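You operate a simulated robot arm through the tools that you are given. There is no shell and no other tool. Be economical: measure what you need, move in short steps, check, and stop when the job is done.

Carry out the task below with a simulated two-armed robot. There is one attempt and no reset: what you move stays moved.

## Task
Take the drawer divider and leave it on the pressing bench. Put the blue carton one on the brown serving tray. Put the mask whisk on the black mat top. Fetch the striped cloth and set it on the mixing bench. Take the tip cap and put it in the gel tray. Open the linen drawer, fetch the white cup and stand it in the inside of the linen drawer and shut the drawer again. The order is free. Set down upright: drawer divider, blue carton one, white cup.

Only the result counts: the job must be done as asked and must still hold three seconds after the hand-in. Knocking over, shifting, dropping, spilling or breaking anything else fails it. Lids that push on must go on centred and level and be pressed home; caps that screw on are set level and turned clockwise until they are tight. Flat cloth is picked up by pressing the open fingertips on it (5 to 10 N) and closing them slowly along it; thin cloth reads only 2 to 8 mm in the jaws.

## Robot
Two 7-joint arms with two-finger parallel grippers on one trunk, on a base that drives. Base frame: it is fixed to the floor where the robot stands at the start and does not move with it; the origin is under the middle of the robot, x ahead of it, y to its left, z up. Readings come in m, rad, newtons and seconds.
The left shoulder is at the start at [0.05, 0.161, 1.198], the right one opposite. With the tool pointing down near the work surface each hand reaches from about 0.1 to 0.48 m from the robot's upright axis, wherever it stands, measured 20 degrees to its own side. Places, roughly: black mat top (15x15 cm) [-0.16, -4.86, 0.86]; blue carton one [0.5, 0, 1]; drawer divider (20x3x6 cm) [0.5, -0.2, 0.9]; gel tray (31x17x4 cm) [-2.1, -0.1, 1]; inside of the linen drawer [-0.9, -8.1, 0.7]; linen drawer [-0.9, -8, 0.8]; mask whisk (5x5x23 cm) [-1.7, -2.5, 1]; mixing bench [-2.3, -2.3, 0.9]; pressing bench [-3.8, -0.4, 0.9]; serving tray (40x22x6 cm) [0.6, -0.5, 0.9]; striped cloth (10x6x4 cm) [-2.5, -3.1, 0.9]; tip cap (8x7x6 cm) [-4.2, -4, 0.5]; white cup (4x4x7 cm) [-4.2, -4.3, 0.9]. Payload 3.43 kg a hand.
The TCP of each hand is the grasp point between the finger pads, 0.03 m short of the fingertips. In the tool frame z runs along the fingers and y along their closing line. Largest opening 0.094 m; finger width 0.028, thickness 0.01; the body of the gripper, 0.05 by 0.096 m, starts 0.055 m behind the TCP.
Orientation is that of the tool frame in the base frame, as a unit quaternion [x, y, z, w]. With the fingers straight down and closing along the base's y, the tool's x points along the base's -x, its y along +y and its z along -z.

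## Interface
- The arms move only by the tool jog_arm. It takes "left_steps", "right_steps" or both (then of equal length, played together; a hand with none holds still); each is a list that holds one entry, the list of rows, each a list of 6 numbers: the shift along the tool's x, y, z in m, then the turn, a rotation vector about the tool's x, y, z in rad. In form: [[[dx, dy, dz, ax, ay, az], ...]]. A call has 1 to 8 rows; each row is the pose to reach, as a shift and turn from the pose commanded when the call began, along the tool's axes at that moment. "left_fingers" and "right_fingers" are, for a hand that has rows, the opening, from 0 (shut) to 1 (fully open), set as the call begins (left out, the last holds). Rows are played at 5 a second. More than 0.05 m and 0.15 rad between two rows, or a gripper value outside its range, and nothing of the call is played. Where a pose cannot be reached the arm comes as near as it can. A force on the tool above 40 N (or 10 N above the force at the start of the call, whichever is more), or a blocked arm, ends the call early, and 0.2 s more pass. Each finger travels about 0.045 m/s and halts on what it meets, pressing with about 36 N; the grip force reading is that of the motor and also rises with nothing between the fingers. The clock runs only during rows and for 0.2 s after the last one: add rows that repeat a pose to give the fingers time. It gives the time, the measured TCP pose, the force on the tool (base axes), the opening and the grip force at its end, in the units of the frame above (readings bear some noise), with the torque about the TCP (base axes, N m) and any sound that the robot's microphone picked up, and new pictures: "views" is both (left out), scene, wrist or none (wrist: the cameras of the hands that moved).
- Cameras (640 x 400 px; columns grow to the right, rows downward): "scene" is now at [0.1236, -0.0368, 1.3375]; the picture's right is [-0.41, -0.91, 0.00], its down [-0.37, 0.16, -0.92] and it looks along [0.84, -0.37, -0.40] (base axes); focal length 229 px, centre (320, 200). "left" rides on the left gripper at [0.076, -0.014, -0.103] in its tool frame; the picture's right is [0.18, 0.98, 0.00], its down [-0.75, 0.14, -0.64] and it looks along [-0.63, 0.12, 0.77] (tool axes); focal length 243 px, centre (320, 200). "right" rides on the right gripper at [0.076, 0.014, -0.102] in its tool frame; the picture's right is [-0.18, 0.98, 0.00], its down [-0.75, -0.14, -0.64] and it looks along [-0.63, -0.12, 0.77] (tool axes); focal length 243 px, centre (320, 200). There is no depth. A picture from a camera that has moved, and an enlarged one, comes with that camera's place and axes in the base frame and with its lens.
- slide_trunk(by): slides the trunk up (or, below 0, down) by that many m; the arms and the scene camera ride with it, the base frame stays. It gives what a move gives, with no picture.
- roll_base(legs): drives the robot by 1 to 6 legs, each [ahead, left, turn to the left] in m, m and rad, along the robot's own axes; the way and the turn of a leg run together, so that a leg with both is an arc; at most 1.5 m and 3.142 rad a leg. The arms and the cameras ride along, it lands a little off, and it stops where it bumps. It gives what a move gives, and a new picture of the scene camera.
- pan_tilt(pan, tilt): turns the head with the scene camera to pan (to the left, within 1.396 rad either way) and tilt (down, from -0.506 to 1.204), counted from straight ahead of the robot. It gives what a move gives, and a new picture of the scene camera.
- zoom(camera, box): a new picture of the part [left, top, right, bottom] of that camera's present view, enlarged. It takes no simulated time.
- hand_in(): hands the job in; it is judged then, once.

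Go step by step. Nothing tells you exact positions but the pictures and the camera data: compare them with the known pose of the tool, close in by small moves and look again before you grip or let go. The budget is 207 turns and 260 pictures, counting those below and the enlarged ones. Unless the task says otherwise, let go and move clear before handing in.

The tools are called after "Emit:" by a JSON object that holds its "method" and its "body". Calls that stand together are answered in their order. jog_arm: Moves the arms, as the interface text tells. Its arguments: {"type":"object","properties":{"left_steps":{"type":"array"},"left_fingers":{"type":"number"},"right_steps":{"type":"array"},"right_fingers":{"type":"number"},"views":{"type":"string","enum":["both","scene","wrist","none"]}},"required":[]} The other tools are called the same way: slide_trunk (by) slides the trunk up or down; roll_base (legs) drives the base; pan_tilt (pan, tilt) turns the head that bears the scene camera; zoom (camera, box) takes an enlarged picture of a part of a camera's view; hand_in () hands the job in.

At the start:

```text
time_s: 0.0
left_eef_pos: [0.4095, -0.006, 1.2616]
left_ee_rot: [-0.001, 1.0, 0.0, 0.001]
left_ft_force: [0.4, 0.0, -0.7]
left_moment: [0.01, -0.02, 0.0]
left_grip_width: 0.0943
left_gripper_force: 0.1
right_eef_pos: [0.2789, -0.2992, 1.2177]
right_ee_rot: [0.0, 1.0, 0.0, 0.0]
right_ft_force: [-0.8, -0.4, -0.8]
right_moment: [0.02, -0.01, 0.0]
right_grip_width: 0.0938
right_gripper_force: 0.1
trunk travel left (down, up): [-0.225, 0.042]
robot x, y, heading: [0.001, -0.0039, 0.001]
head pan, tilt: [-0.421, 0.414]
```

scene: 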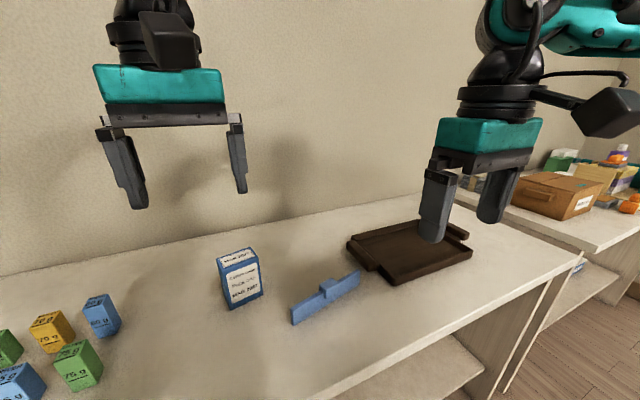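
right: 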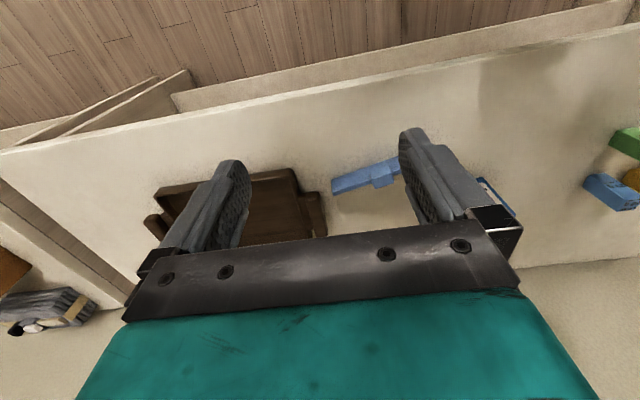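
left: 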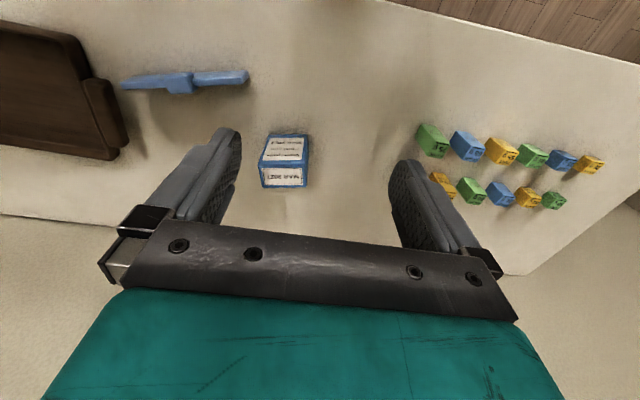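

I can see the carton and the divider ahead, with the tray to the right. I'll zoom in to measure them before moving.

Emit:
{"method": "zoom", "body": {"camera": "left", "box": [200, 60, 360, 200]}}

Emit:
{"method": "zoom", "body": {"camera": "scene", "box": [190, 200, 480, 360]}}

```text
2.86 times, centred on (280, 130) of left
camera zoom: at [0.3344, -0.0199, 1.3641], right [-0.19, 0.98, 0.0], down [0.75, 0.14, 0.64], along [0.63, 0.12, -0.77], focal length 693 px, centre (434, 400)
```

zoom: 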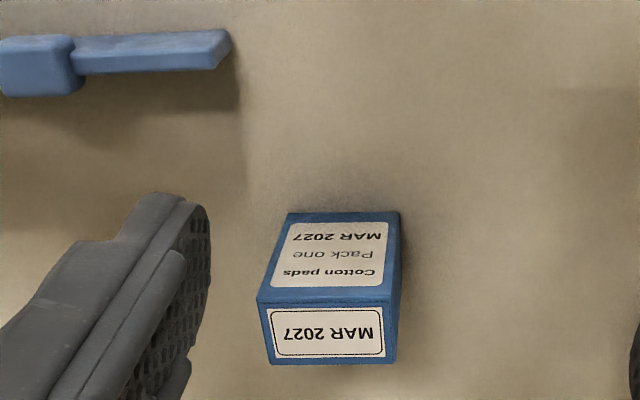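

```text
2.21 times, centred on (335, 280) of scene
camera zoom: at [0.1236, -0.0368, 1.3375], right [-0.41, -0.91, 0.0], down [-0.37, 0.16, -0.92], along [0.84, -0.37, -0.4], focal length 505 px, centre (287, 23)
```

zoom: 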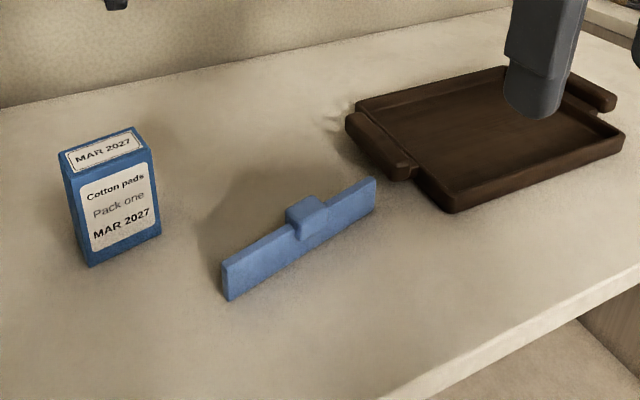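

The carton sits near (0.58, -0.04), about 7.5 cm wide and 12 cm tall, on a table at z≈0.90. The divider is near (0.48, -0.22) and the tray near (0.56, -0.54). I'll roll ahead a little, then line up the left hand on the carton and the right hand on the divider.

Emit:
{"method": "roll_base", "body": {"legs": [[0.06, 0, 0]]}}

Emit:
{"method": "jog_arm", "body": {"left_steps": [[[0, 0, 0, 0, 0, -0.1], [-0.03, -0.01, 0, 0, 0, -0.19], [-0.07, -0.025, 0, 0, 0, -0.19], [-0.08, -0.03, 0.02, 0, 0, -0.19], [-0.08, -0.03, 0.05, 0, 0, -0.19], [-0.08, -0.03, 0.08, 0, 0, -0.19], [-0.08, -0.03, 0.1, 0, 0, -0.19], [-0.08, -0.03, 0.1, 0, 0, -0.19]]], "right_steps": [[[0, 0, 0, 0, 0, 0.14], [-0.02, 0.01, 0, 0, 0, 0.28], [-0.04, 0.02, 0, 0, 0, 0.42], [-0.06, 0.03, 0, 0, 0, 0.56], [-0.08, 0.04, 0, 0, 0, 0.7], [-0.1, 0.05, 0, 0, 0, 0.84], [-0.12, 0.06, 0, 0, 0, 0.98], [-0.14, 0.07, 0, 0, 0, 1.12]]]}}

```text
time_s: 1.0
left_eef_pos: [0.4699, -0.006, 1.2609]
left_ee_rot: [0.0, 1.0, -0.001, 0.001]
left_ft_force: [1.2, 0.1, 0.0]
left_moment: [-0.03, 0.02, 0.0]
left_grip_width: 0.0938
left_gripper_force: 0.0
right_eef_pos: [0.3388, -0.3001, 1.2176]
right_ee_rot: [0.0, 1.0, 0.0, 0.0]
right_ft_force: [-0.2, -0.1, -0.4]
right_moment: [-0.02, -0.01, 0.01]
right_grip_width: 0.094
right_gripper_force: 0.0
trunk travel left (down, up): [-0.225, 0.042]
robot x, y, heading: [0.0608, 0.0029, -0.003]
head pan, tilt: [-0.421, 0.414]
camera scene: at [0.184, -0.0369, 1.3374], right [-0.41, -0.91, 0.0], down [-0.37, 0.16, -0.92], along [0.84, -0.37, -0.4], focal length 229 px, centre (320, 200)
```

scene: 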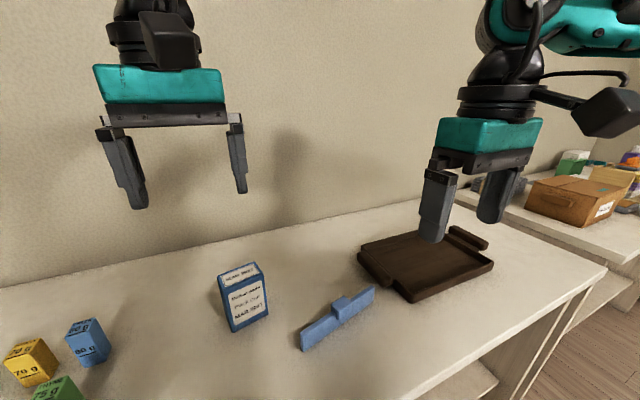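

```text
time_s: 2.8
left_eef_pos: [0.5502, -0.037, 1.1597]
left_ee_rot: [-0.095, 0.995, -0.001, 0.001]
left_ft_force: [0.0, -0.5, -0.7]
left_moment: [0.02, 0.0, 0.01]
left_grip_width: 0.0941
left_gripper_force: 0.0
right_eef_pos: [0.48, -0.2293, 1.2176]
right_ee_rot: [0.533, 0.846, 0.001, -0.001]
right_ft_force: [-0.5, 0.0, -1.2]
right_moment: [-0.01, 0.03, 0.0]
right_grip_width: 0.0939
right_gripper_force: 0.0
trunk travel left (down, up): [-0.225, 0.042]
robot x, y, heading: [0.058, 0.0023, 0.002]
head pan, tilt: [-0.421, 0.414]
camera scene: at [0.1835, -0.0369, 1.3374], right [-0.41, -0.91, 0.0], down [-0.37, 0.16, -0.92], along [0.84, -0.37, -0.4], focal length 229 px, centre (320, 200)
camera right: at [0.4591, -0.1545, 1.32], right [0.97, 0.26, 0.0], down [0.2, -0.74, 0.64], along [0.17, -0.62, -0.77], focal length 243 px, centre (320, 200)
camera left: at [0.4783, -0.0652, 1.263], right [-0.37, 0.93, 0.0], down [0.71, 0.28, 0.64], along [0.6, 0.23, -0.77], focal length 243 px, centre (320, 200)
```

scene: 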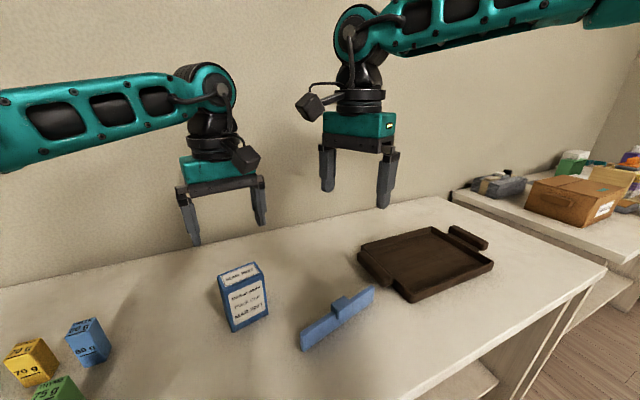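
right: 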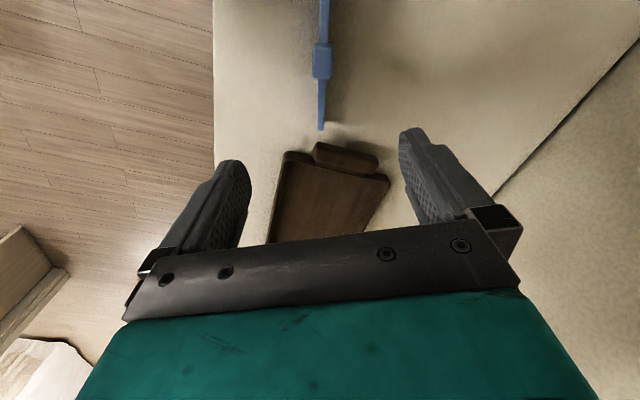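
left: 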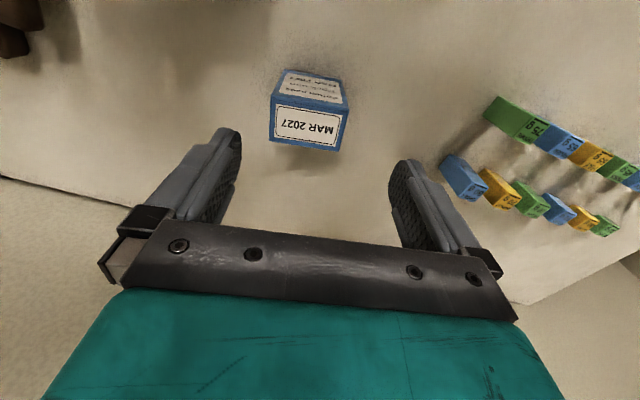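

Both hands are tracking well. The carton centre works out at (0.582, -0.040) and the divider centre at (0.478, -0.218). I'll bring both hands down partway and look again.

Emit:
{"method": "jog_arm", "body": {"left_steps": [[[-0.02, -0.005, 0, 0, 0, -0.03], [-0.031, -0.009, 0.02, 0, 0, -0.03], [-0.031, -0.009, 0.06, 0, 0, -0.03], [-0.031, -0.009, 0.09, 0, 0, -0.03], [-0.031, -0.009, 0.09, 0, 0, -0.03]]], "right_steps": [[[0.011, 0.003, 0.03, 0, 0, 0.12], [0.011, 0.003, 0.07, 0, 0, 0.215], [0.011, 0.003, 0.11, 0, 0, 0.215], [0.011, 0.003, 0.15, 0, 0, 0.215], [0.011, 0.003, 0.17, 0, 0, 0.215]]]}}

```text
time_s: 4.0
left_eef_pos: [0.5818, -0.0386, 1.0703]
left_ee_rot: [-0.111, 0.994, 0.0, 0.001]
left_ft_force: [-0.3, 0.9, 0.7]
left_moment: [0.02, -0.03, -0.01]
left_grip_width: 0.0941
left_gripper_force: 0.1
right_eef_pos: [0.4765, -0.2184, 1.0495]
right_ee_rot: [0.619, 0.785, 0.0, 0.0]
right_ft_force: [-0.3, -0.3, -0.6]
right_moment: [-0.02, 0.03, 0.03]
right_grip_width: 0.0939
right_gripper_force: 0.1
trunk travel left (down, up): [-0.225, 0.042]
robot x, y, heading: [0.0602, 0.0001, -0.001]
head pan, tilt: [-0.421, 0.414]
camera scene: at [0.183, -0.0369, 1.3376], right [-0.41, -0.91, 0.0], down [-0.37, 0.16, -0.92], along [0.84, -0.37, -0.4], focal length 229 px, centre (320, 200)
camera right: at [0.4724, -0.1396, 1.152], right [1.0, 0.05, 0.0], down [0.04, -0.77, 0.64], along [0.03, -0.64, -0.77], focal length 243 px, centre (320, 200)
camera left: at [0.5116, -0.0696, 1.1732], right [-0.39, 0.92, 0.0], down [0.7, 0.3, 0.64], along [0.59, 0.25, -0.77], focal length 243 px, centre (320, 200)
```

scene: 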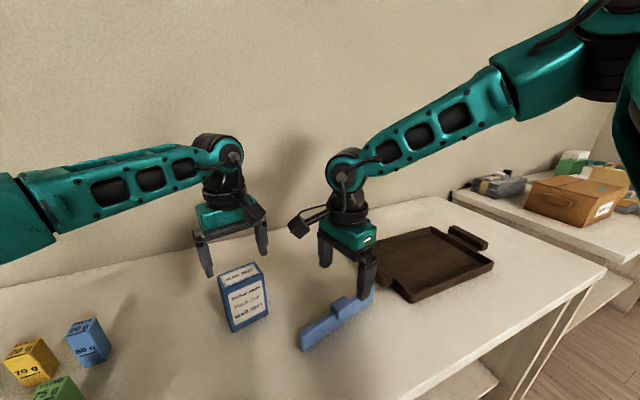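
right: 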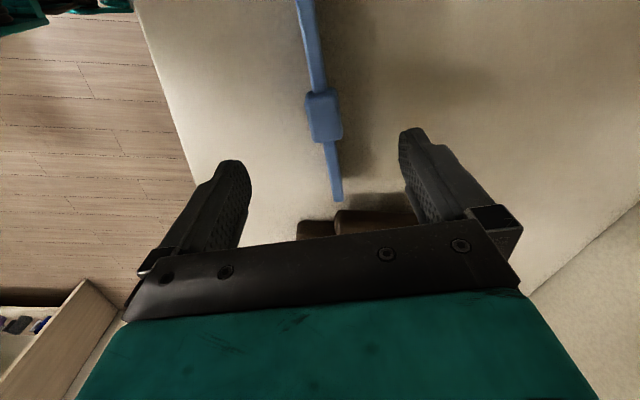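
left: 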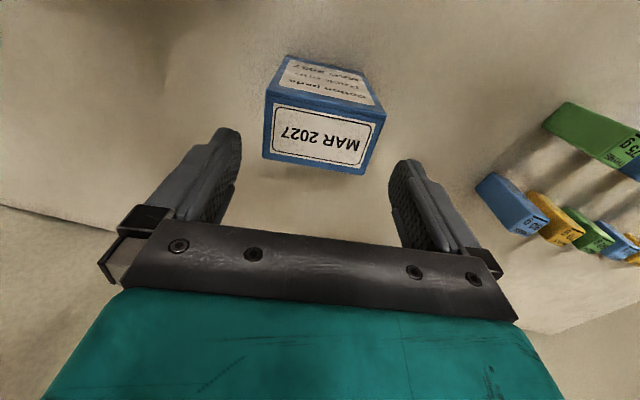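

The alignment checks out to within a few mm. Now I'll descend to grasp height on both.

Emit:
{"method": "jog_arm", "body": {"left_steps": [[[0.002, 0, 0.03, 0, 0, 0], [0.002, 0, 0.06, 0, 0, 0], [0.002, 0, 0.085, 0, 0, 0], [0.002, 0, 0.085, 0, 0, 0]]], "right_steps": [[[0.006, 0, 0.04, 0, 0, 0], [0.006, 0, 0.08, 0, 0, 0], [0.006, 0, 0.108, 0, 0, 0], [0.006, 0, 0.108, 0, 0, 0]]]}}

```text
time_s: 5.0
left_eef_pos: [0.5796, -0.0374, 0.9839]
left_ee_rot: [-0.111, 0.994, -0.001, 0.001]
left_ft_force: [0.2, -0.5, -0.1]
left_moment: [-0.01, -0.01, 0.02]
left_grip_width: 0.0942
left_gripper_force: 0.0
right_eef_pos: [0.4741, -0.212, 0.9405]
right_ee_rot: [0.619, 0.785, 0.001, 0.0]
right_ft_force: [-0.2, -0.4, 0.5]
right_moment: [0.01, -0.01, 0.02]
right_grip_width: 0.0939
right_gripper_force: 0.1
trunk travel left (down, up): [-0.225, 0.042]
robot x, y, heading: [0.0598, -0.0007, -0.005]
head pan, tilt: [-0.421, 0.414]
camera scene: at [0.1827, -0.0368, 1.3376], right [-0.41, -0.91, 0.0], down [-0.37, 0.16, -0.92], along [0.84, -0.37, -0.4], focal length 229 px, centre (320, 200)
camera right: at [0.471, -0.1348, 1.0434], right [1.0, 0.05, 0.0], down [0.04, -0.77, 0.64], along [0.03, -0.64, -0.77], focal length 243 px, centre (320, 200)
camera left: at [0.5097, -0.0692, 1.0876], right [-0.4, 0.92, 0.0], down [0.7, 0.3, 0.64], along [0.59, 0.25, -0.77], focal length 243 px, centre (320, 200)
```

scene: 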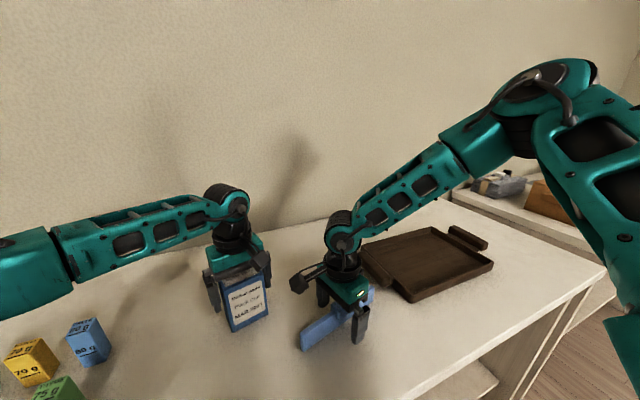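
right: 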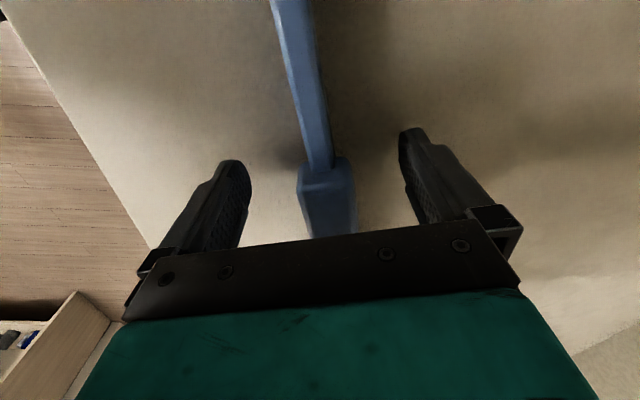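
left: 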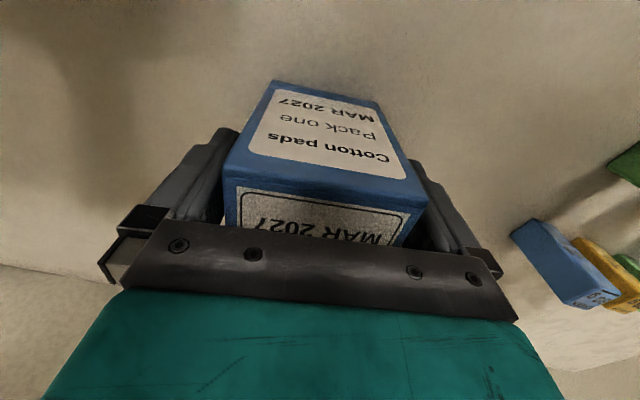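

Both objects are between the pads, so I'll close both grippers.

Emit:
{"method": "jog_arm", "body": {"left_steps": [[[0, 0, 0, 0, 0, 0], [0, 0, 0, 0, 0, 0], [0, 0, 0, 0, 0, 0], [0, 0, 0, 0, 0, 0], [0, 0, 0, 0, 0, 0], [0, 0, 0, 0, 0, 0]]], "right_steps": [[[0, 0, 0, 0, 0, 0], [0, 0, 0, 0, 0, 0], [0, 0, 0, 0, 0, 0], [0, 0, 0, 0, 0, 0], [0, 0, 0, 0, 0, 0], [0, 0, 0, 0, 0, 0]]], "left_fingers": 0, "right_fingers": 0, "views": "none"}}

Emit:
{"method": "jog_arm", "body": {"left_steps": [[[0, 0, -0.03, 0, 0, 0], [0, 0, -0.06, 0, 0, 0], [0, 0, -0.09, 0, 0, 0], [0, 0, -0.12, 0, 0, 0]]], "right_steps": [[[0, 0, -0.04, 0, 0, 0], [0, 0, -0.08, 0, 0, 0], [0, 0, -0.12, 0, 0, 0], [0, 0, -0.16, 0, 0, 0]]]}}

```text
time_s: 6.4
left_eef_pos: [0.5807, -0.0385, 0.9843]
left_ee_rot: [-0.109, 0.994, 0.0, 0.0]
left_ft_force: [0.2, 0.3, -0.2]
left_moment: [-0.02, 0.0, -0.01]
left_grip_width: 0.0841
left_gripper_force: 36.1
right_eef_pos: [0.476, -0.2133, 0.9422]
right_ee_rot: [0.619, 0.785, 0.0, 0.0]
right_ft_force: [0.2, -0.1, 2.3]
right_moment: [0.07, -0.03, 0.0]
right_grip_width: 0.0316
right_gripper_force: 35.8
trunk travel left (down, up): [-0.225, 0.042]
robot x, y, heading: [0.0599, 0.0013, 0.003]
head pan, tilt: [-0.421, 0.414]
```

```text
time_s: 7.4
left_eef_pos: [0.5791, -0.0396, 1.1073]
left_ee_rot: [-0.11, 0.994, -0.001, 0.001]
left_ft_force: [0.0, -0.1, -2.7]
left_moment: [0.01, -0.04, -0.01]
left_grip_width: 0.0844
left_gripper_force: 35.7
right_eef_pos: [0.4756, -0.2149, 1.1019]
right_ee_rot: [0.619, 0.785, 0.0, 0.001]
right_ft_force: [-0.4, 0.2, -1.6]
right_moment: [-0.01, -0.01, 0.01]
right_grip_width: 0.0316
right_gripper_force: 35.9
trunk travel left (down, up): [-0.225, 0.042]
robot x, y, heading: [0.0569, -0.0011, -0.001]
head pan, tilt: [-0.421, 0.414]
camera scene: at [0.1825, -0.0369, 1.3375], right [-0.41, -0.91, 0.0], down [-0.37, 0.16, -0.92], along [0.84, -0.37, -0.4], focal length 229 px, centre (320, 200)
camera right: at [0.4718, -0.1363, 1.2036], right [1.0, 0.05, 0.0], down [0.04, -0.77, 0.64], along [0.03, -0.64, -0.77], focal length 243 px, centre (320, 200)
camera left: at [0.5086, -0.0693, 1.2106], right [-0.39, 0.92, 0.0], down [0.7, 0.3, 0.64], along [0.59, 0.25, -0.77], focal length 243 px, centre (320, 200)
```

scene: 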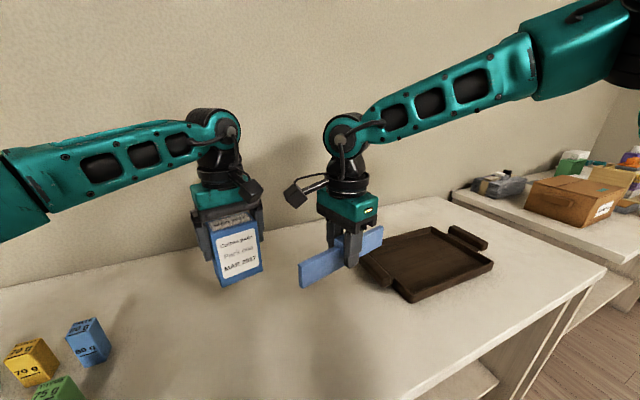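
right: 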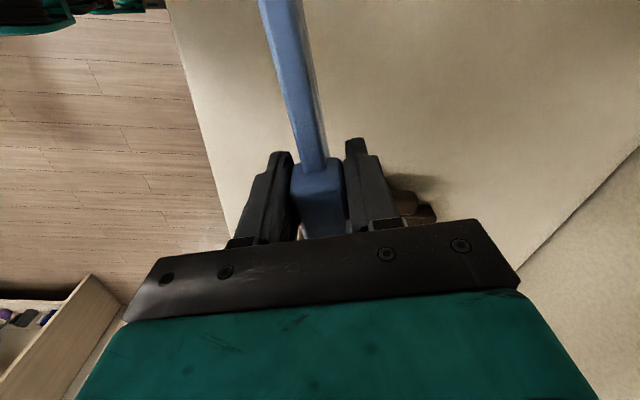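
left: 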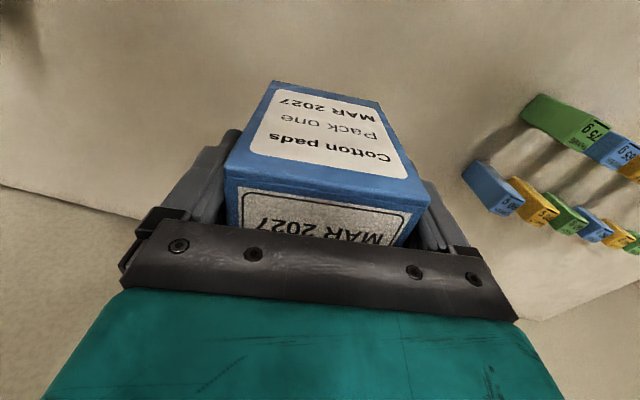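

Both are lifted cleanly. Next I roll right 0.5 m so the left hand comes over the tray, centred near (0.55, -0.54).

Emit:
{"method": "roll_base", "body": {"legs": [[0, -0.5, 0]]}}

Emit:
{"method": "pan_tilt", "body": {"pan": 0.0, "tilt": 0.75}}

```text
time_s: 10.3
left_eef_pos: [0.582, -0.5318, 1.1067]
left_ee_rot: [-0.113, 0.994, 0.0, 0.0]
left_ft_force: [-0.4, -0.8, -2.3]
left_moment: [0.03, -0.03, -0.01]
left_grip_width: 0.084
left_gripper_force: 36.2
right_eef_pos: [0.4799, -0.708, 1.1014]
right_ee_rot: [0.617, 0.787, 0.001, 0.001]
right_ft_force: [-0.3, 0.0, -1.2]
right_moment: [0.01, 0.0, 0.01]
right_grip_width: 0.0317
right_gripper_force: 35.9
trunk travel left (down, up): [-0.225, 0.042]
robot x, y, heading: [0.0592, -0.4965, 0.003]
head pan, tilt: [-0.421, 0.414]
camera scene: at [0.1847, -0.5322, 1.3375], right [-0.4, -0.92, 0.0], down [-0.37, 0.16, -0.92], along [0.84, -0.37, -0.4], focal length 229 px, centre (320, 200)
```

scene: 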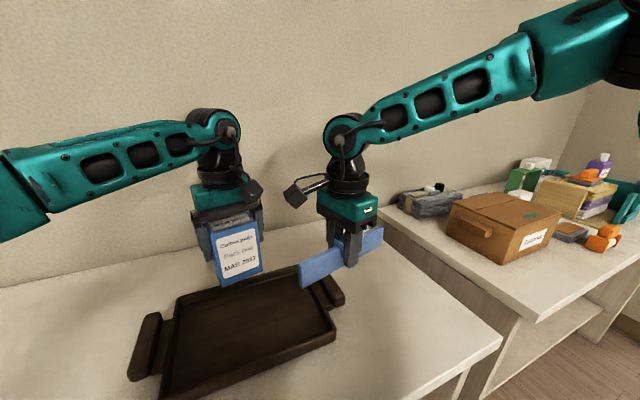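

```text
time_s: 11.2
left_eef_pos: [0.5814, -0.5306, 1.1071]
left_ee_rot: [-0.113, 0.994, -0.001, 0.001]
left_ft_force: [-0.2, -0.2, -3.0]
left_moment: [0.01, 0.0, -0.03]
left_grip_width: 0.0842
left_gripper_force: 35.6
right_eef_pos: [0.4795, -0.708, 1.1011]
right_ee_rot: [0.617, 0.787, -0.001, 0.0]
right_ft_force: [0.9, -0.3, 0.0]
right_moment: [0.0, 0.03, 0.0]
right_grip_width: 0.0318
right_gripper_force: 36.4
trunk travel left (down, up): [-0.225, 0.042]
robot x, y, heading: [0.0584, -0.4937, 0.005]
head pan, tilt: [0.0, 0.75]
camera scene: at [0.183, -0.4941, 1.3077], right [0.01, -1.0, 0.0], down [-0.68, 0.0, -0.73], along [0.73, 0.0, -0.68], focal length 229 px, centre (320, 200)
```

scene: 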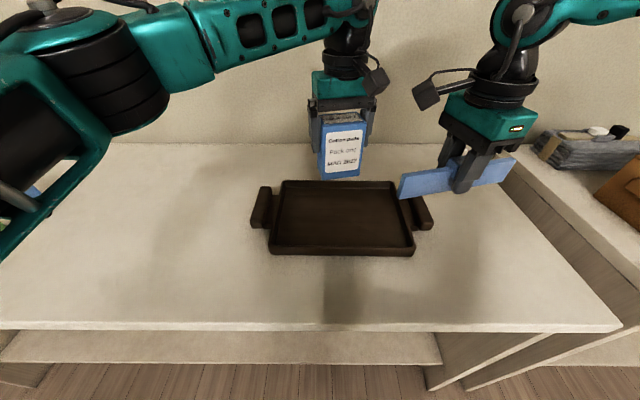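

The tray floor centre is about (0.548, -0.546). I'll shift the left hand there and lower the carton to just above it.

Emit:
{"method": "jog_arm", "body": {"left_steps": [[[0.02, -0.003, 0, 0, 0, 0], [0.034, -0.0055, 0.02, 0, 0, 0], [0.034, -0.0055, 0.06, 0, 0, 0], [0.034, -0.0055, 0.09, 0, 0, 0], [0.034, -0.0055, 0.1, 0, 0, 0], [0.034, -0.0055, 0.1, 0, 0, 0]]]}}

```text
time_s: 12.6
left_eef_pos: [0.5494, -0.5434, 1.0057]
left_ee_rot: [-0.113, 0.994, -0.001, 0.0]
left_ft_force: [-0.6, 0.4, -2.4]
left_moment: [0.02, 0.01, 0.0]
left_grip_width: 0.084
left_gripper_force: 35.9
right_eef_pos: [0.4793, -0.7065, 1.1013]
right_ee_rot: [0.617, 0.787, 0.0, 0.0]
right_ft_force: [-0.5, 0.8, -0.5]
right_moment: [0.01, 0.0, -0.02]
right_grip_width: 0.0319
right_gripper_force: 36.5
trunk travel left (down, up): [-0.225, 0.042]
robot x, y, heading: [0.0587, -0.4945, 0.008]
head pan, tilt: [0.0, 0.75]
camera scene: at [0.183, -0.494, 1.3077], right [0.01, -1.0, 0.0], down [-0.68, 0.0, -0.73], along [0.73, 0.0, -0.68], focal length 229 px, centre (320, 200)
camera left: at [0.4787, -0.5747, 1.1097], right [-0.4, 0.92, 0.0], down [0.7, 0.31, 0.64], along [0.59, 0.26, -0.77], focal length 243 px, centre (320, 200)
```

scene: 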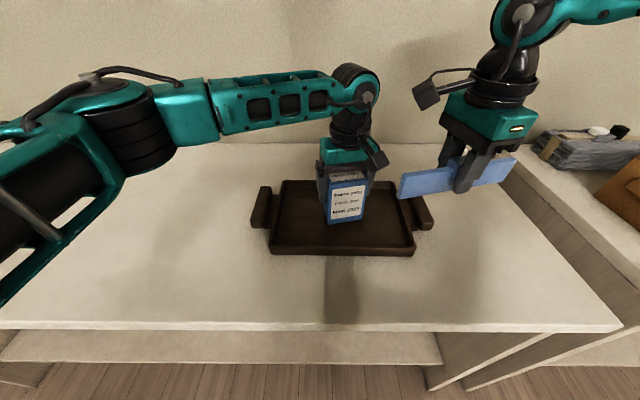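
left: 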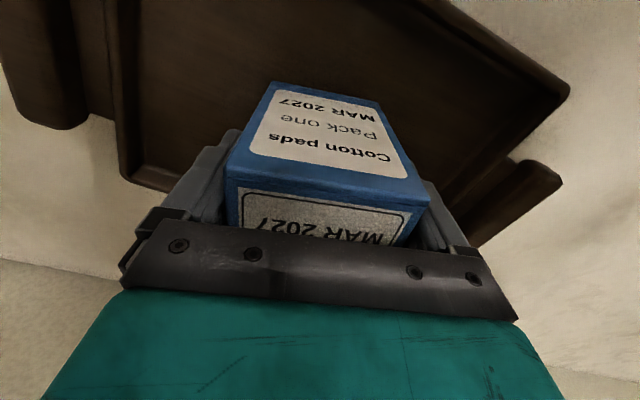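

Lowering in small steps until I feel contact.

Emit:
{"method": "jog_arm", "body": {"left_steps": [[[0, 0, 0.003, 0, 0, 0], [0, 0, 0.006, 0, 0, 0], [0, 0, 0.009, 0, 0, 0], [0, 0, 0.012, 0, 0, 0]]], "views": "none"}}

```text
time_s: 13.6
left_eef_pos: [0.5504, -0.5446, 0.9942]
left_ee_rot: [-0.113, 0.994, -0.001, 0.0]
left_ft_force: [-0.5, 0.1, -3.4]
left_moment: [-0.01, 0.02, -0.01]
left_grip_width: 0.0839
left_gripper_force: 36.1
right_eef_pos: [0.4786, -0.7074, 1.1]
right_ee_rot: [0.617, 0.787, 0.0, 0.0]
right_ft_force: [0.2, 0.5, -1.9]
right_moment: [0.03, 0.03, 0.03]
right_grip_width: 0.032
right_gripper_force: 36.3
trunk travel left (down, up): [-0.225, 0.042]
robot x, y, heading: [0.0587, -0.4948, 0.009]
head pan, tilt: [0.0, 0.75]
```

Emit:
{"method": "jog_arm", "body": {"left_steps": [[[0, 0, 0.002, 0, 0, 0], [0, 0, 0.004, 0, 0, 0], [0, 0, 0.006, 0, 0, 0]]], "views": "none"}}

```text
time_s: 14.4
left_eef_pos: [0.5497, -0.5449, 0.9914]
left_ee_rot: [-0.114, 0.993, -0.002, 0.002]
left_ft_force: [2.8, 2.2, 22.4]
left_moment: [0.71, 0.51, -0.11]
left_grip_width: 0.084
left_gripper_force: 36.0
right_eef_pos: [0.4785, -0.707, 1.1022]
right_ee_rot: [0.617, 0.787, 0.0, 0.0]
right_ft_force: [0.2, 0.5, -0.8]
right_moment: [0.0, -0.01, 0.02]
right_grip_width: 0.0318
right_gripper_force: 36.4
trunk travel left (down, up): [-0.225, 0.042]
robot x, y, heading: [0.0594, -0.494, 0.005]
head pan, tilt: [0.0, 0.75]
```

The carton is touching the tray at about 22 N. I'll ease off a little, open and rise.

Emit:
{"method": "jog_arm", "body": {"left_steps": [[[0, 0, -0.003, 0, 0, 0], [0, 0, -0.003, 0, 0, 0]]], "views": "none"}}

Emit:
{"method": "jog_arm", "body": {"left_steps": [[[0, 0, 0, 0, 0, 0], [0, 0, 0, 0, 0, 0], [0, 0, 0, 0, 0, 0], [0, 0, -0.02, 0, 0, 0], [0, 0, -0.05, 0, 0, 0], [0, 0, -0.09, 0, 0, 0], [0, 0, -0.13, 0, 0, 0], [0, 0, -0.17, 0, 0, 0]]], "left_fingers": 1}}

```text
time_s: 15.0
left_eef_pos: [0.5503, -0.544, 0.9919]
left_ee_rot: [-0.114, 0.993, 0.0, 0.002]
left_ft_force: [6.8, -1.6, 16.2]
left_moment: [0.04, 0.01, 0.06]
left_grip_width: 0.0841
left_gripper_force: 35.9
right_eef_pos: [0.4783, -0.708, 1.1012]
right_ee_rot: [0.617, 0.787, 0.0, 0.0]
right_ft_force: [0.5, -0.1, -1.0]
right_moment: [0.03, 0.0, 0.01]
right_grip_width: 0.0319
right_gripper_force: 36.0
trunk travel left (down, up): [-0.225, 0.042]
robot x, y, heading: [0.0609, -0.4973, 0.009]
head pan, tilt: [0.0, 0.75]
```

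```text
time_s: 16.8
left_eef_pos: [0.5502, -0.5435, 1.163]
left_ee_rot: [-0.112, 0.994, -0.001, 0.0]
left_ft_force: [0.8, -0.3, -0.5]
left_moment: [-0.03, 0.02, 0.01]
left_grip_width: 0.0938
left_gripper_force: 0.1
right_eef_pos: [0.4795, -0.7075, 1.1019]
right_ee_rot: [0.617, 0.787, 0.0, 0.0]
right_ft_force: [-0.4, -0.4, -0.3]
right_moment: [0.01, 0.0, -0.01]
right_grip_width: 0.032
right_gripper_force: 35.7
trunk travel left (down, up): [-0.225, 0.042]
robot x, y, heading: [0.0621, -0.4955, 0.006]
head pan, tilt: [0.0, 0.75]
camera scene: at [0.1824, -0.4942, 1.3077], right [0.01, -1.0, 0.0], down [-0.68, 0.0, -0.73], along [0.73, 0.0, -0.68], focal length 229 px, centre (320, 200)
camera left: at [0.4804, -0.5756, 1.2664], right [-0.4, 0.92, 0.0], down [0.7, 0.31, 0.64], along [0.59, 0.26, -0.77], focal length 243 px, centre (320, 200)
```

scene: 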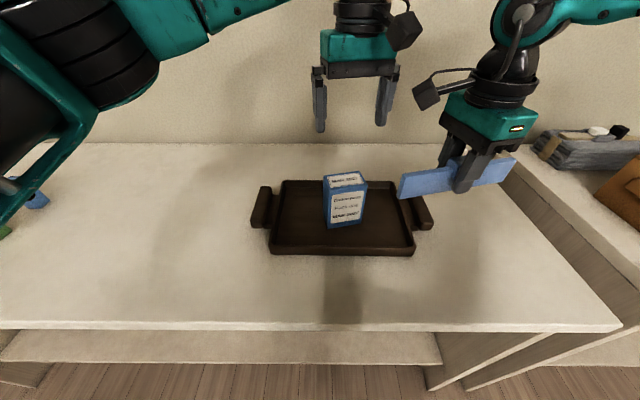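
left: 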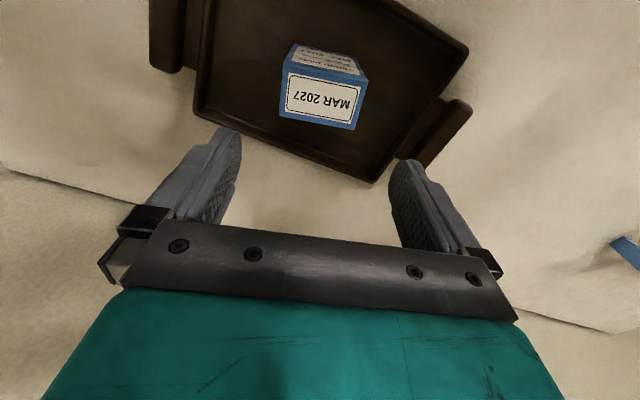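

The carton stands upright in the tray. I'll back off, tuck the arms and turn round towards the rest of the room.

Emit:
{"method": "roll_base", "body": {"legs": [[-0.35, 0, 0]]}}

Emit:
{"method": "jog_arm", "body": {"left_steps": [[[0.03, 0.03, 0, 0, 0, 0.1], [0.06, 0.06, 0, 0, 0, 0.22], [0.09, 0.09, 0, 0, 0, 0.22], [0.12, 0.12, 0, 0, 0, 0.22], [0.15, 0.15, 0, 0, 0, 0.22], [0.158, 0.16, 0, 0, 0, 0.22]]], "right_steps": [[[0, -0.02, 0, 0, 0, 0], [0, -0.04, 0, 0, 0, 0], [0, -0.06, 0, 0, 0, 0], [0, -0.08, 0, 0, 0, 0], [0, -0.1, 0, 0, 0, 0], [0, -0.104, 0, 0, 0, 0]]], "views": "none"}}

Emit:
{"method": "pan_tilt", "body": {"pan": 0.0, "tilt": 0.3}}

Emit:
{"method": "roll_base", "body": {"legs": [[0, 0, 1.57], [0, 0, 1.57]]}}

```text
time_s: 19.1
left_eef_pos: [0.2013, -0.5432, 1.1623]
left_ee_rot: [-0.117, 0.993, -0.001, 0.001]
left_ft_force: [0.1, -1.1, 0.3]
left_moment: [0.01, 0.02, -0.01]
left_grip_width: 0.094
left_gripper_force: 0.1
right_eef_pos: [0.1306, -0.7082, 1.1007]
right_ee_rot: [0.614, 0.79, 0.0, 0.001]
right_ft_force: [0.3, -0.6, -1.5]
right_moment: [0.0, 0.03, 0.02]
right_grip_width: 0.0318
right_gripper_force: 36.1
trunk travel left (down, up): [-0.225, 0.042]
robot x, y, heading: [-0.2892, -0.4984, 0.011]
head pan, tilt: [0.0, 0.75]
camera scene: at [-0.168, -0.4964, 1.3078], right [0.01, -1.0, 0.0], down [-0.68, -0.01, -0.73], along [0.73, 0.01, -0.68], focal length 229 px, centre (320, 200)
```

scene: 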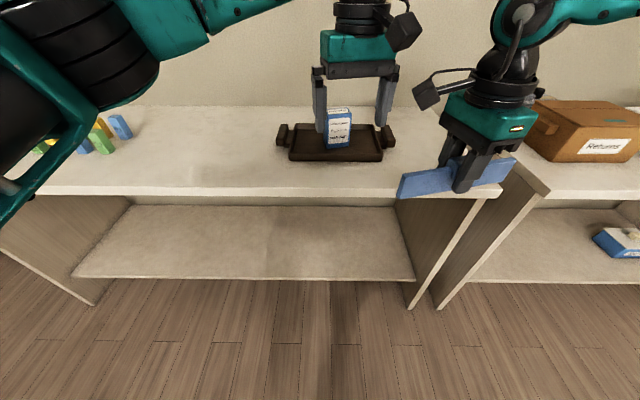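

```text
time_s: 20.4
left_eef_pos: [0.0089, -0.4249, 1.1635]
left_ee_rot: [-0.008, 1.0, 0.001, 0.001]
left_ft_force: [0.0, 0.6, -0.7]
left_moment: [0.02, 0.0, -0.03]
left_grip_width: 0.094
left_gripper_force: 0.0
right_eef_pos: [0.0295, -0.7332, 1.1001]
right_ee_rot: [0.613, 0.79, 0.0, 0.0]
right_ft_force: [0.1, 1.3, -1.2]
right_moment: [-0.02, 0.03, 0.01]
right_grip_width: 0.0316
right_gripper_force: 36.1
trunk travel left (down, up): [-0.225, 0.042]
robot x, y, heading: [-0.2919, -0.5051, 0.01]
head pan, tilt: [0.0, 0.75]
```

```text
time_s: 21.4
left_eef_pos: [0.0107, -0.426, 1.1616]
left_ee_rot: [-0.008, 1.0, -0.001, 0.0]
left_ft_force: [0.0, -0.1, -0.2]
left_moment: [-0.03, 0.02, 0.03]
left_grip_width: 0.0941
left_gripper_force: 0.1
right_eef_pos: [0.0302, -0.7337, 1.1003]
right_ee_rot: [0.614, 0.789, 0.0, 0.0]
right_ft_force: [-0.2, 0.5, -1.0]
right_moment: [0.02, 0.01, -0.01]
right_grip_width: 0.0314
right_gripper_force: 35.5
trunk travel left (down, up): [-0.225, 0.042]
robot x, y, heading: [-0.2866, -0.5007, 0.015]
head pan, tilt: [0.0, 0.3]
camera scene: at [-0.157, -0.4962, 1.348], right [0.01, -1.0, 0.0], down [-0.3, 0.0, -0.96], along [0.95, 0.01, -0.3], focal length 229 px, centre (320, 200)
```

scene: 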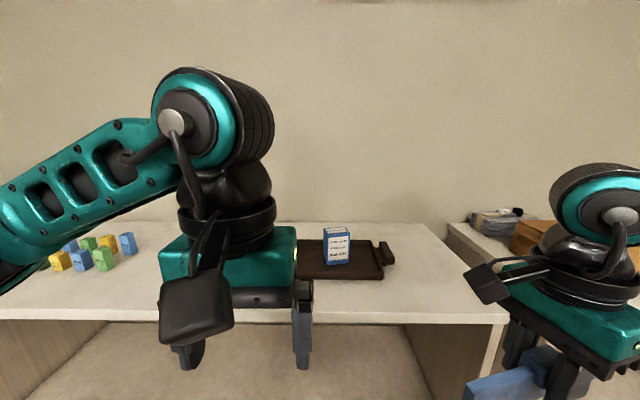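

```text
time_s: 29.4
left_eef_pos: [-0.5896, -0.5684, 1.163]
left_ee_rot: [1.0, 0.001, 0.0, -0.001]
left_ft_force: [-0.9, -1.0, -0.6]
left_moment: [0.01, 0.01, 0.03]
left_grip_width: 0.0941
left_gripper_force: 0.0
right_eef_pos: [-0.6056, -0.2618, 1.1009]
right_ee_rot: [0.786, -0.618, 0.0, -0.001]
right_ft_force: [-0.2, -0.4, -1.2]
right_moment: [-0.01, -0.03, 0.02]
right_grip_width: 0.0316
right_gripper_force: 36.2
trunk travel left (down, up): [-0.225, 0.042]
robot x, y, heading: [-0.2894, -0.4974, -3.144]
head pan, tilt: [0.0, 0.3]
camera scene: at [-0.4239, -0.4983, 1.3481], right [0.0, 1.0, 0.0], down [0.3, 0.0, -0.96], along [-0.96, 0.0, -0.3], focal length 229 px, centre (320, 200)
```

scene: 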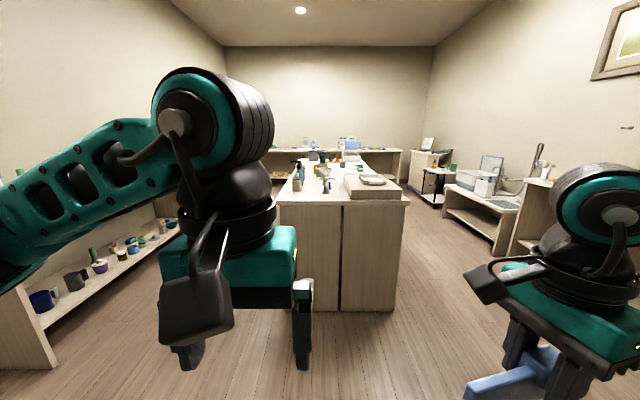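

There is an island ahead with its near end at x≈-1.9, and the gel tray seems to be on it. I'll zoom to read the layout.

Emit:
{"method": "zoom", "body": {"camera": "scene", "box": [240, 120, 480, 270]}}

Emit:
{"method": "pan_tilt", "body": {"pan": 1.0, "tilt": 0.3}}

```text
2.67 times, centred on (360, 195) of scene
camera zoom: at [-0.4239, -0.4983, 1.3481], right [0.0, 1.0, 0.0], down [0.3, 0.0, -0.96], along [-0.96, 0.0, -0.3], focal length 610 px, centre (213, 213)
```

zoom: 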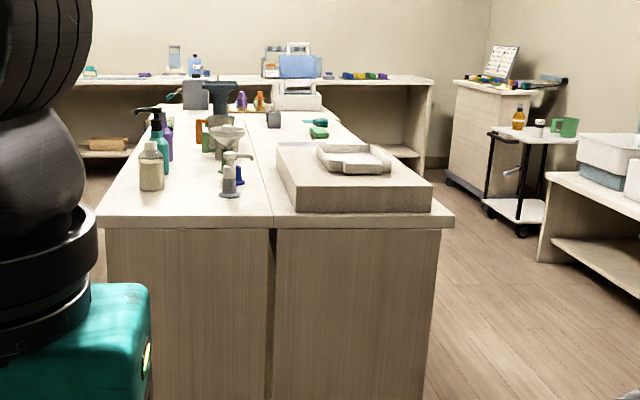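

```text
time_s: 30.6
left_eef_pos: [-0.5906, -0.569, 1.1625]
left_ee_rot: [1.0, 0.002, 0.0, -0.001]
left_ft_force: [0.2, -0.6, 0.4]
left_moment: [-0.02, 0.01, -0.04]
left_grip_width: 0.0939
left_gripper_force: 0.1
right_eef_pos: [-0.6063, -0.2624, 1.1014]
right_ee_rot: [0.786, -0.618, 0.0, -0.001]
right_ft_force: [0.0, -0.3, -0.6]
right_moment: [0.0, 0.0, 0.03]
right_grip_width: 0.0317
right_gripper_force: 36.0
trunk travel left (down, up): [-0.225, 0.042]
robot x, y, heading: [-0.2882, -0.4959, -3.141]
head pan, tilt: [1.0, 0.3]
camera scene: at [-0.3808, -0.5766, 1.3481], right [-0.84, 0.54, 0.0], down [0.16, 0.25, -0.96], along [-0.52, -0.8, -0.3], focal length 229 px, centre (320, 200)
```

scene: 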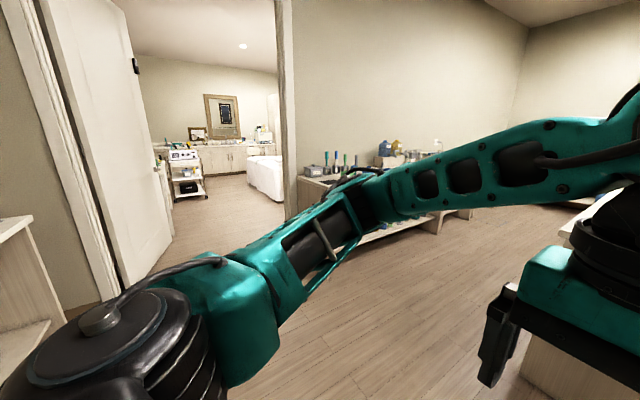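

The second room lies through a doorway on the left (y≈-2.8), and the mixing bench stands against the left wall. I'll take the aisle left of the island towards the pressing bench.

Emit:
{"method": "pan_tilt", "body": {"pan": -0.5, "tilt": 0.4}}

Emit:
{"method": "roll_base", "body": {"legs": [[0, 0.88, 0], [1.3, 0, 0], [1.0, 0, 0]]}}

```text
time_s: 32.2
left_eef_pos: [-0.5901, -0.5688, 1.1646]
left_ee_rot: [1.0, 0.002, 0.0, -0.002]
left_ft_force: [1.1, -0.3, 0.3]
left_moment: [0.01, -0.01, 0.0]
left_grip_width: 0.0941
left_gripper_force: 0.0
right_eef_pos: [-0.607, -0.2607, 1.0999]
right_ee_rot: [0.786, -0.618, 0.0, 0.0]
right_ft_force: [-0.8, -0.1, -1.9]
right_moment: [-0.02, 0.03, 0.01]
right_grip_width: 0.0318
right_gripper_force: 36.3
trunk travel left (down, up): [-0.225, 0.042]
robot x, y, heading: [-0.2893, -0.5, -3.137]
head pan, tilt: [-0.499, 0.4]
camera scene: at [-0.4119, -0.4539, 1.3388], right [0.48, 0.88, 0.0], down [0.34, -0.19, -0.92], along [-0.81, 0.44, -0.39], focal length 229 px, centre (320, 200)
```

scene: 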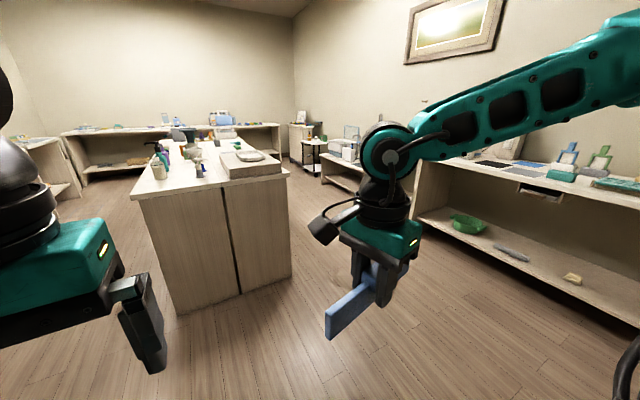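

```text
time_s: 47.7
left_eef_pos: [-2.8728, -1.4659, 1.1623]
left_ee_rot: [1.0, 0.011, 0.0, -0.002]
left_ft_force: [-0.1, -0.1, 0.7]
left_moment: [-0.02, -0.01, -0.04]
left_grip_width: 0.0941
left_gripper_force: 0.1
right_eef_pos: [-2.8942, -1.1598, 1.1002]
right_ee_rot: [0.791, -0.611, -0.001, 0.0]
right_ft_force: [-0.6, -0.1, -0.8]
right_moment: [0.03, -0.01, -0.02]
right_grip_width: 0.0318
right_gripper_force: 36.1
trunk travel left (down, up): [-0.225, 0.042]
robot x, y, heading: [-2.5744, -1.3949, -3.126]
head pan, tilt: [-0.499, 0.4]
camera scene: at [-2.697, -1.3487, 1.3388], right [0.46, 0.89, 0.0], down [0.35, -0.18, -0.92], along [-0.82, 0.42, -0.39], focal length 229 px, centre (320, 200)
```

scene: 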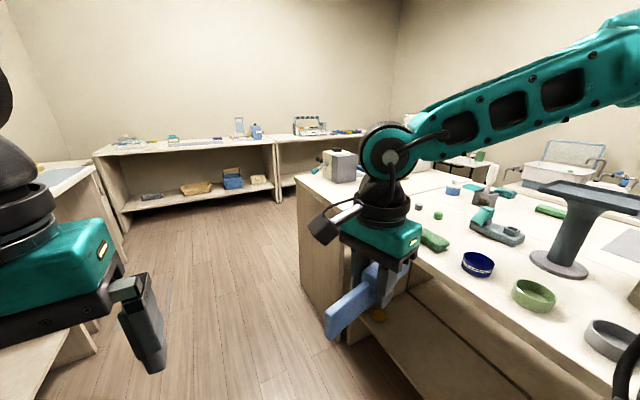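

The island continues into a second section with an open shelf, which should be the pressing bench. I'll advance and turn to face it.

Emit:
{"method": "pan_tilt", "body": {"pan": 0.0, "tilt": 0.5}}

Emit:
{"method": "roll_base", "body": {"legs": [[0.9, 0, 0], [0, 0, -1.57]]}}

```text
time_s: 48.6
left_eef_pos: [-2.8725, -1.4659, 1.1613]
left_ee_rot: [1.0, 0.01, -0.001, -0.001]
left_ft_force: [-0.3, -0.2, -0.8]
left_moment: [0.01, 0.01, 0.02]
left_grip_width: 0.0937
left_gripper_force: 0.0
right_eef_pos: [-2.894, -1.1604, 1.1013]
right_ee_rot: [0.792, -0.611, 0.0, 0.0]
right_ft_force: [0.3, 0.2, -0.1]
right_moment: [0.02, 0.0, 0.0]
right_grip_width: 0.0317
right_gripper_force: 36.1
trunk travel left (down, up): [-0.225, 0.042]
robot x, y, heading: [-2.5725, -1.3913, -3.121]
head pan, tilt: [0.0, 0.499]
camera scene: at [-2.7056, -1.3931, 1.3297], right [-0.02, 1.0, 0.0], down [0.48, 0.01, -0.88], along [-0.88, -0.02, -0.48], focal length 229 px, centre (320, 200)
```

scene: 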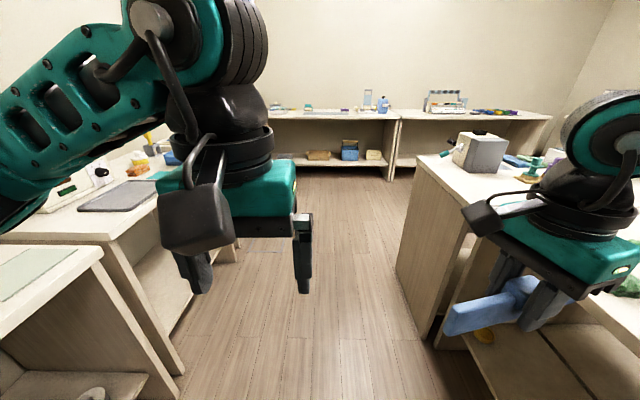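

```text
time_s: 57.2
left_eef_pos: [-3.5644, -1.1082, 1.1627]
left_ee_rot: [0.716, -0.698, 0.0, -0.001]
left_ft_force: [-0.3, 0.0, 0.2]
left_moment: [0.01, 0.05, -0.01]
left_grip_width: 0.0941
left_gripper_force: 0.1
right_eef_pos: [-3.256, -1.0855, 1.1004]
right_ee_rot: [-0.13, 0.991, 0.0, 0.0]
right_ft_force: [0.2, 0.2, -0.9]
right_moment: [0.01, 0.03, 0.01]
right_grip_width: 0.0318
right_gripper_force: 35.9
trunk travel left (down, up): [-0.225, 0.042]
robot x, y, heading: [-3.4896, -1.4036, 1.594]
head pan, tilt: [0.0, 0.499]
camera scene: at [-3.4917, -1.2752, 1.3297], right [1.0, 0.02, 0.0], down [0.01, -0.48, -0.88], along [-0.02, 0.88, -0.48], focal length 229 px, centre (320, 200)
```

scene: 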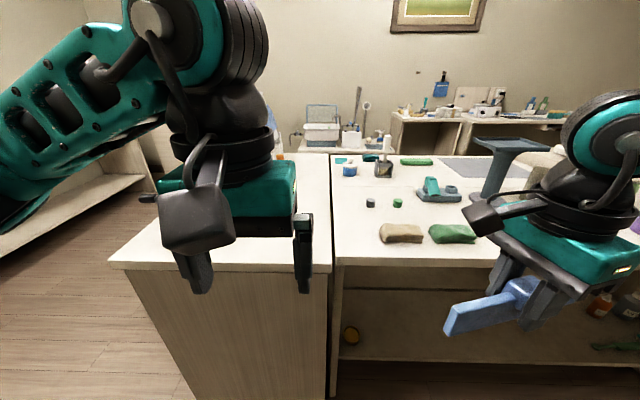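

The left cabinet (x from -4.04 to -3.475) matches the pressing bench position. I'll shift left so the right hand faces it, and check for free space.

Emit:
{"method": "roll_base", "body": {"legs": [[0, 0.42, 0]]}}

```text
time_s: 59.9
left_eef_pos: [-3.9918, -1.1186, 1.1629]
left_ee_rot: [0.716, -0.698, 0.0, -0.001]
left_ft_force: [-0.4, 0.1, -0.3]
left_moment: [-0.01, -0.03, 0.01]
left_grip_width: 0.0938
left_gripper_force: 0.1
right_eef_pos: [-3.6844, -1.0961, 1.1014]
right_ee_rot: [-0.13, 0.991, -0.001, 0.0]
right_ft_force: [-1.3, -0.1, -0.5]
right_moment: [-0.02, 0.03, 0.01]
right_grip_width: 0.0317
right_gripper_force: 36.2
trunk travel left (down, up): [-0.225, 0.042]
robot x, y, heading: [-3.915, -1.414, 1.594]
head pan, tilt: [0.0, 0.499]
camera scene: at [-3.9192, -1.2856, 1.3297], right [1.0, 0.03, 0.0], down [0.01, -0.48, -0.88], along [-0.02, 0.88, -0.48], focal length 229 px, centre (320, 200)
```

scene: 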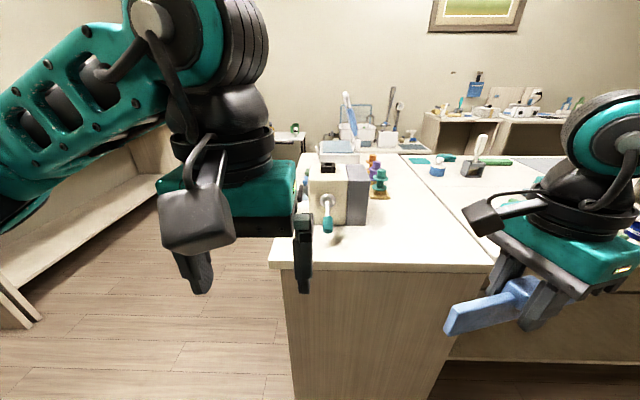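

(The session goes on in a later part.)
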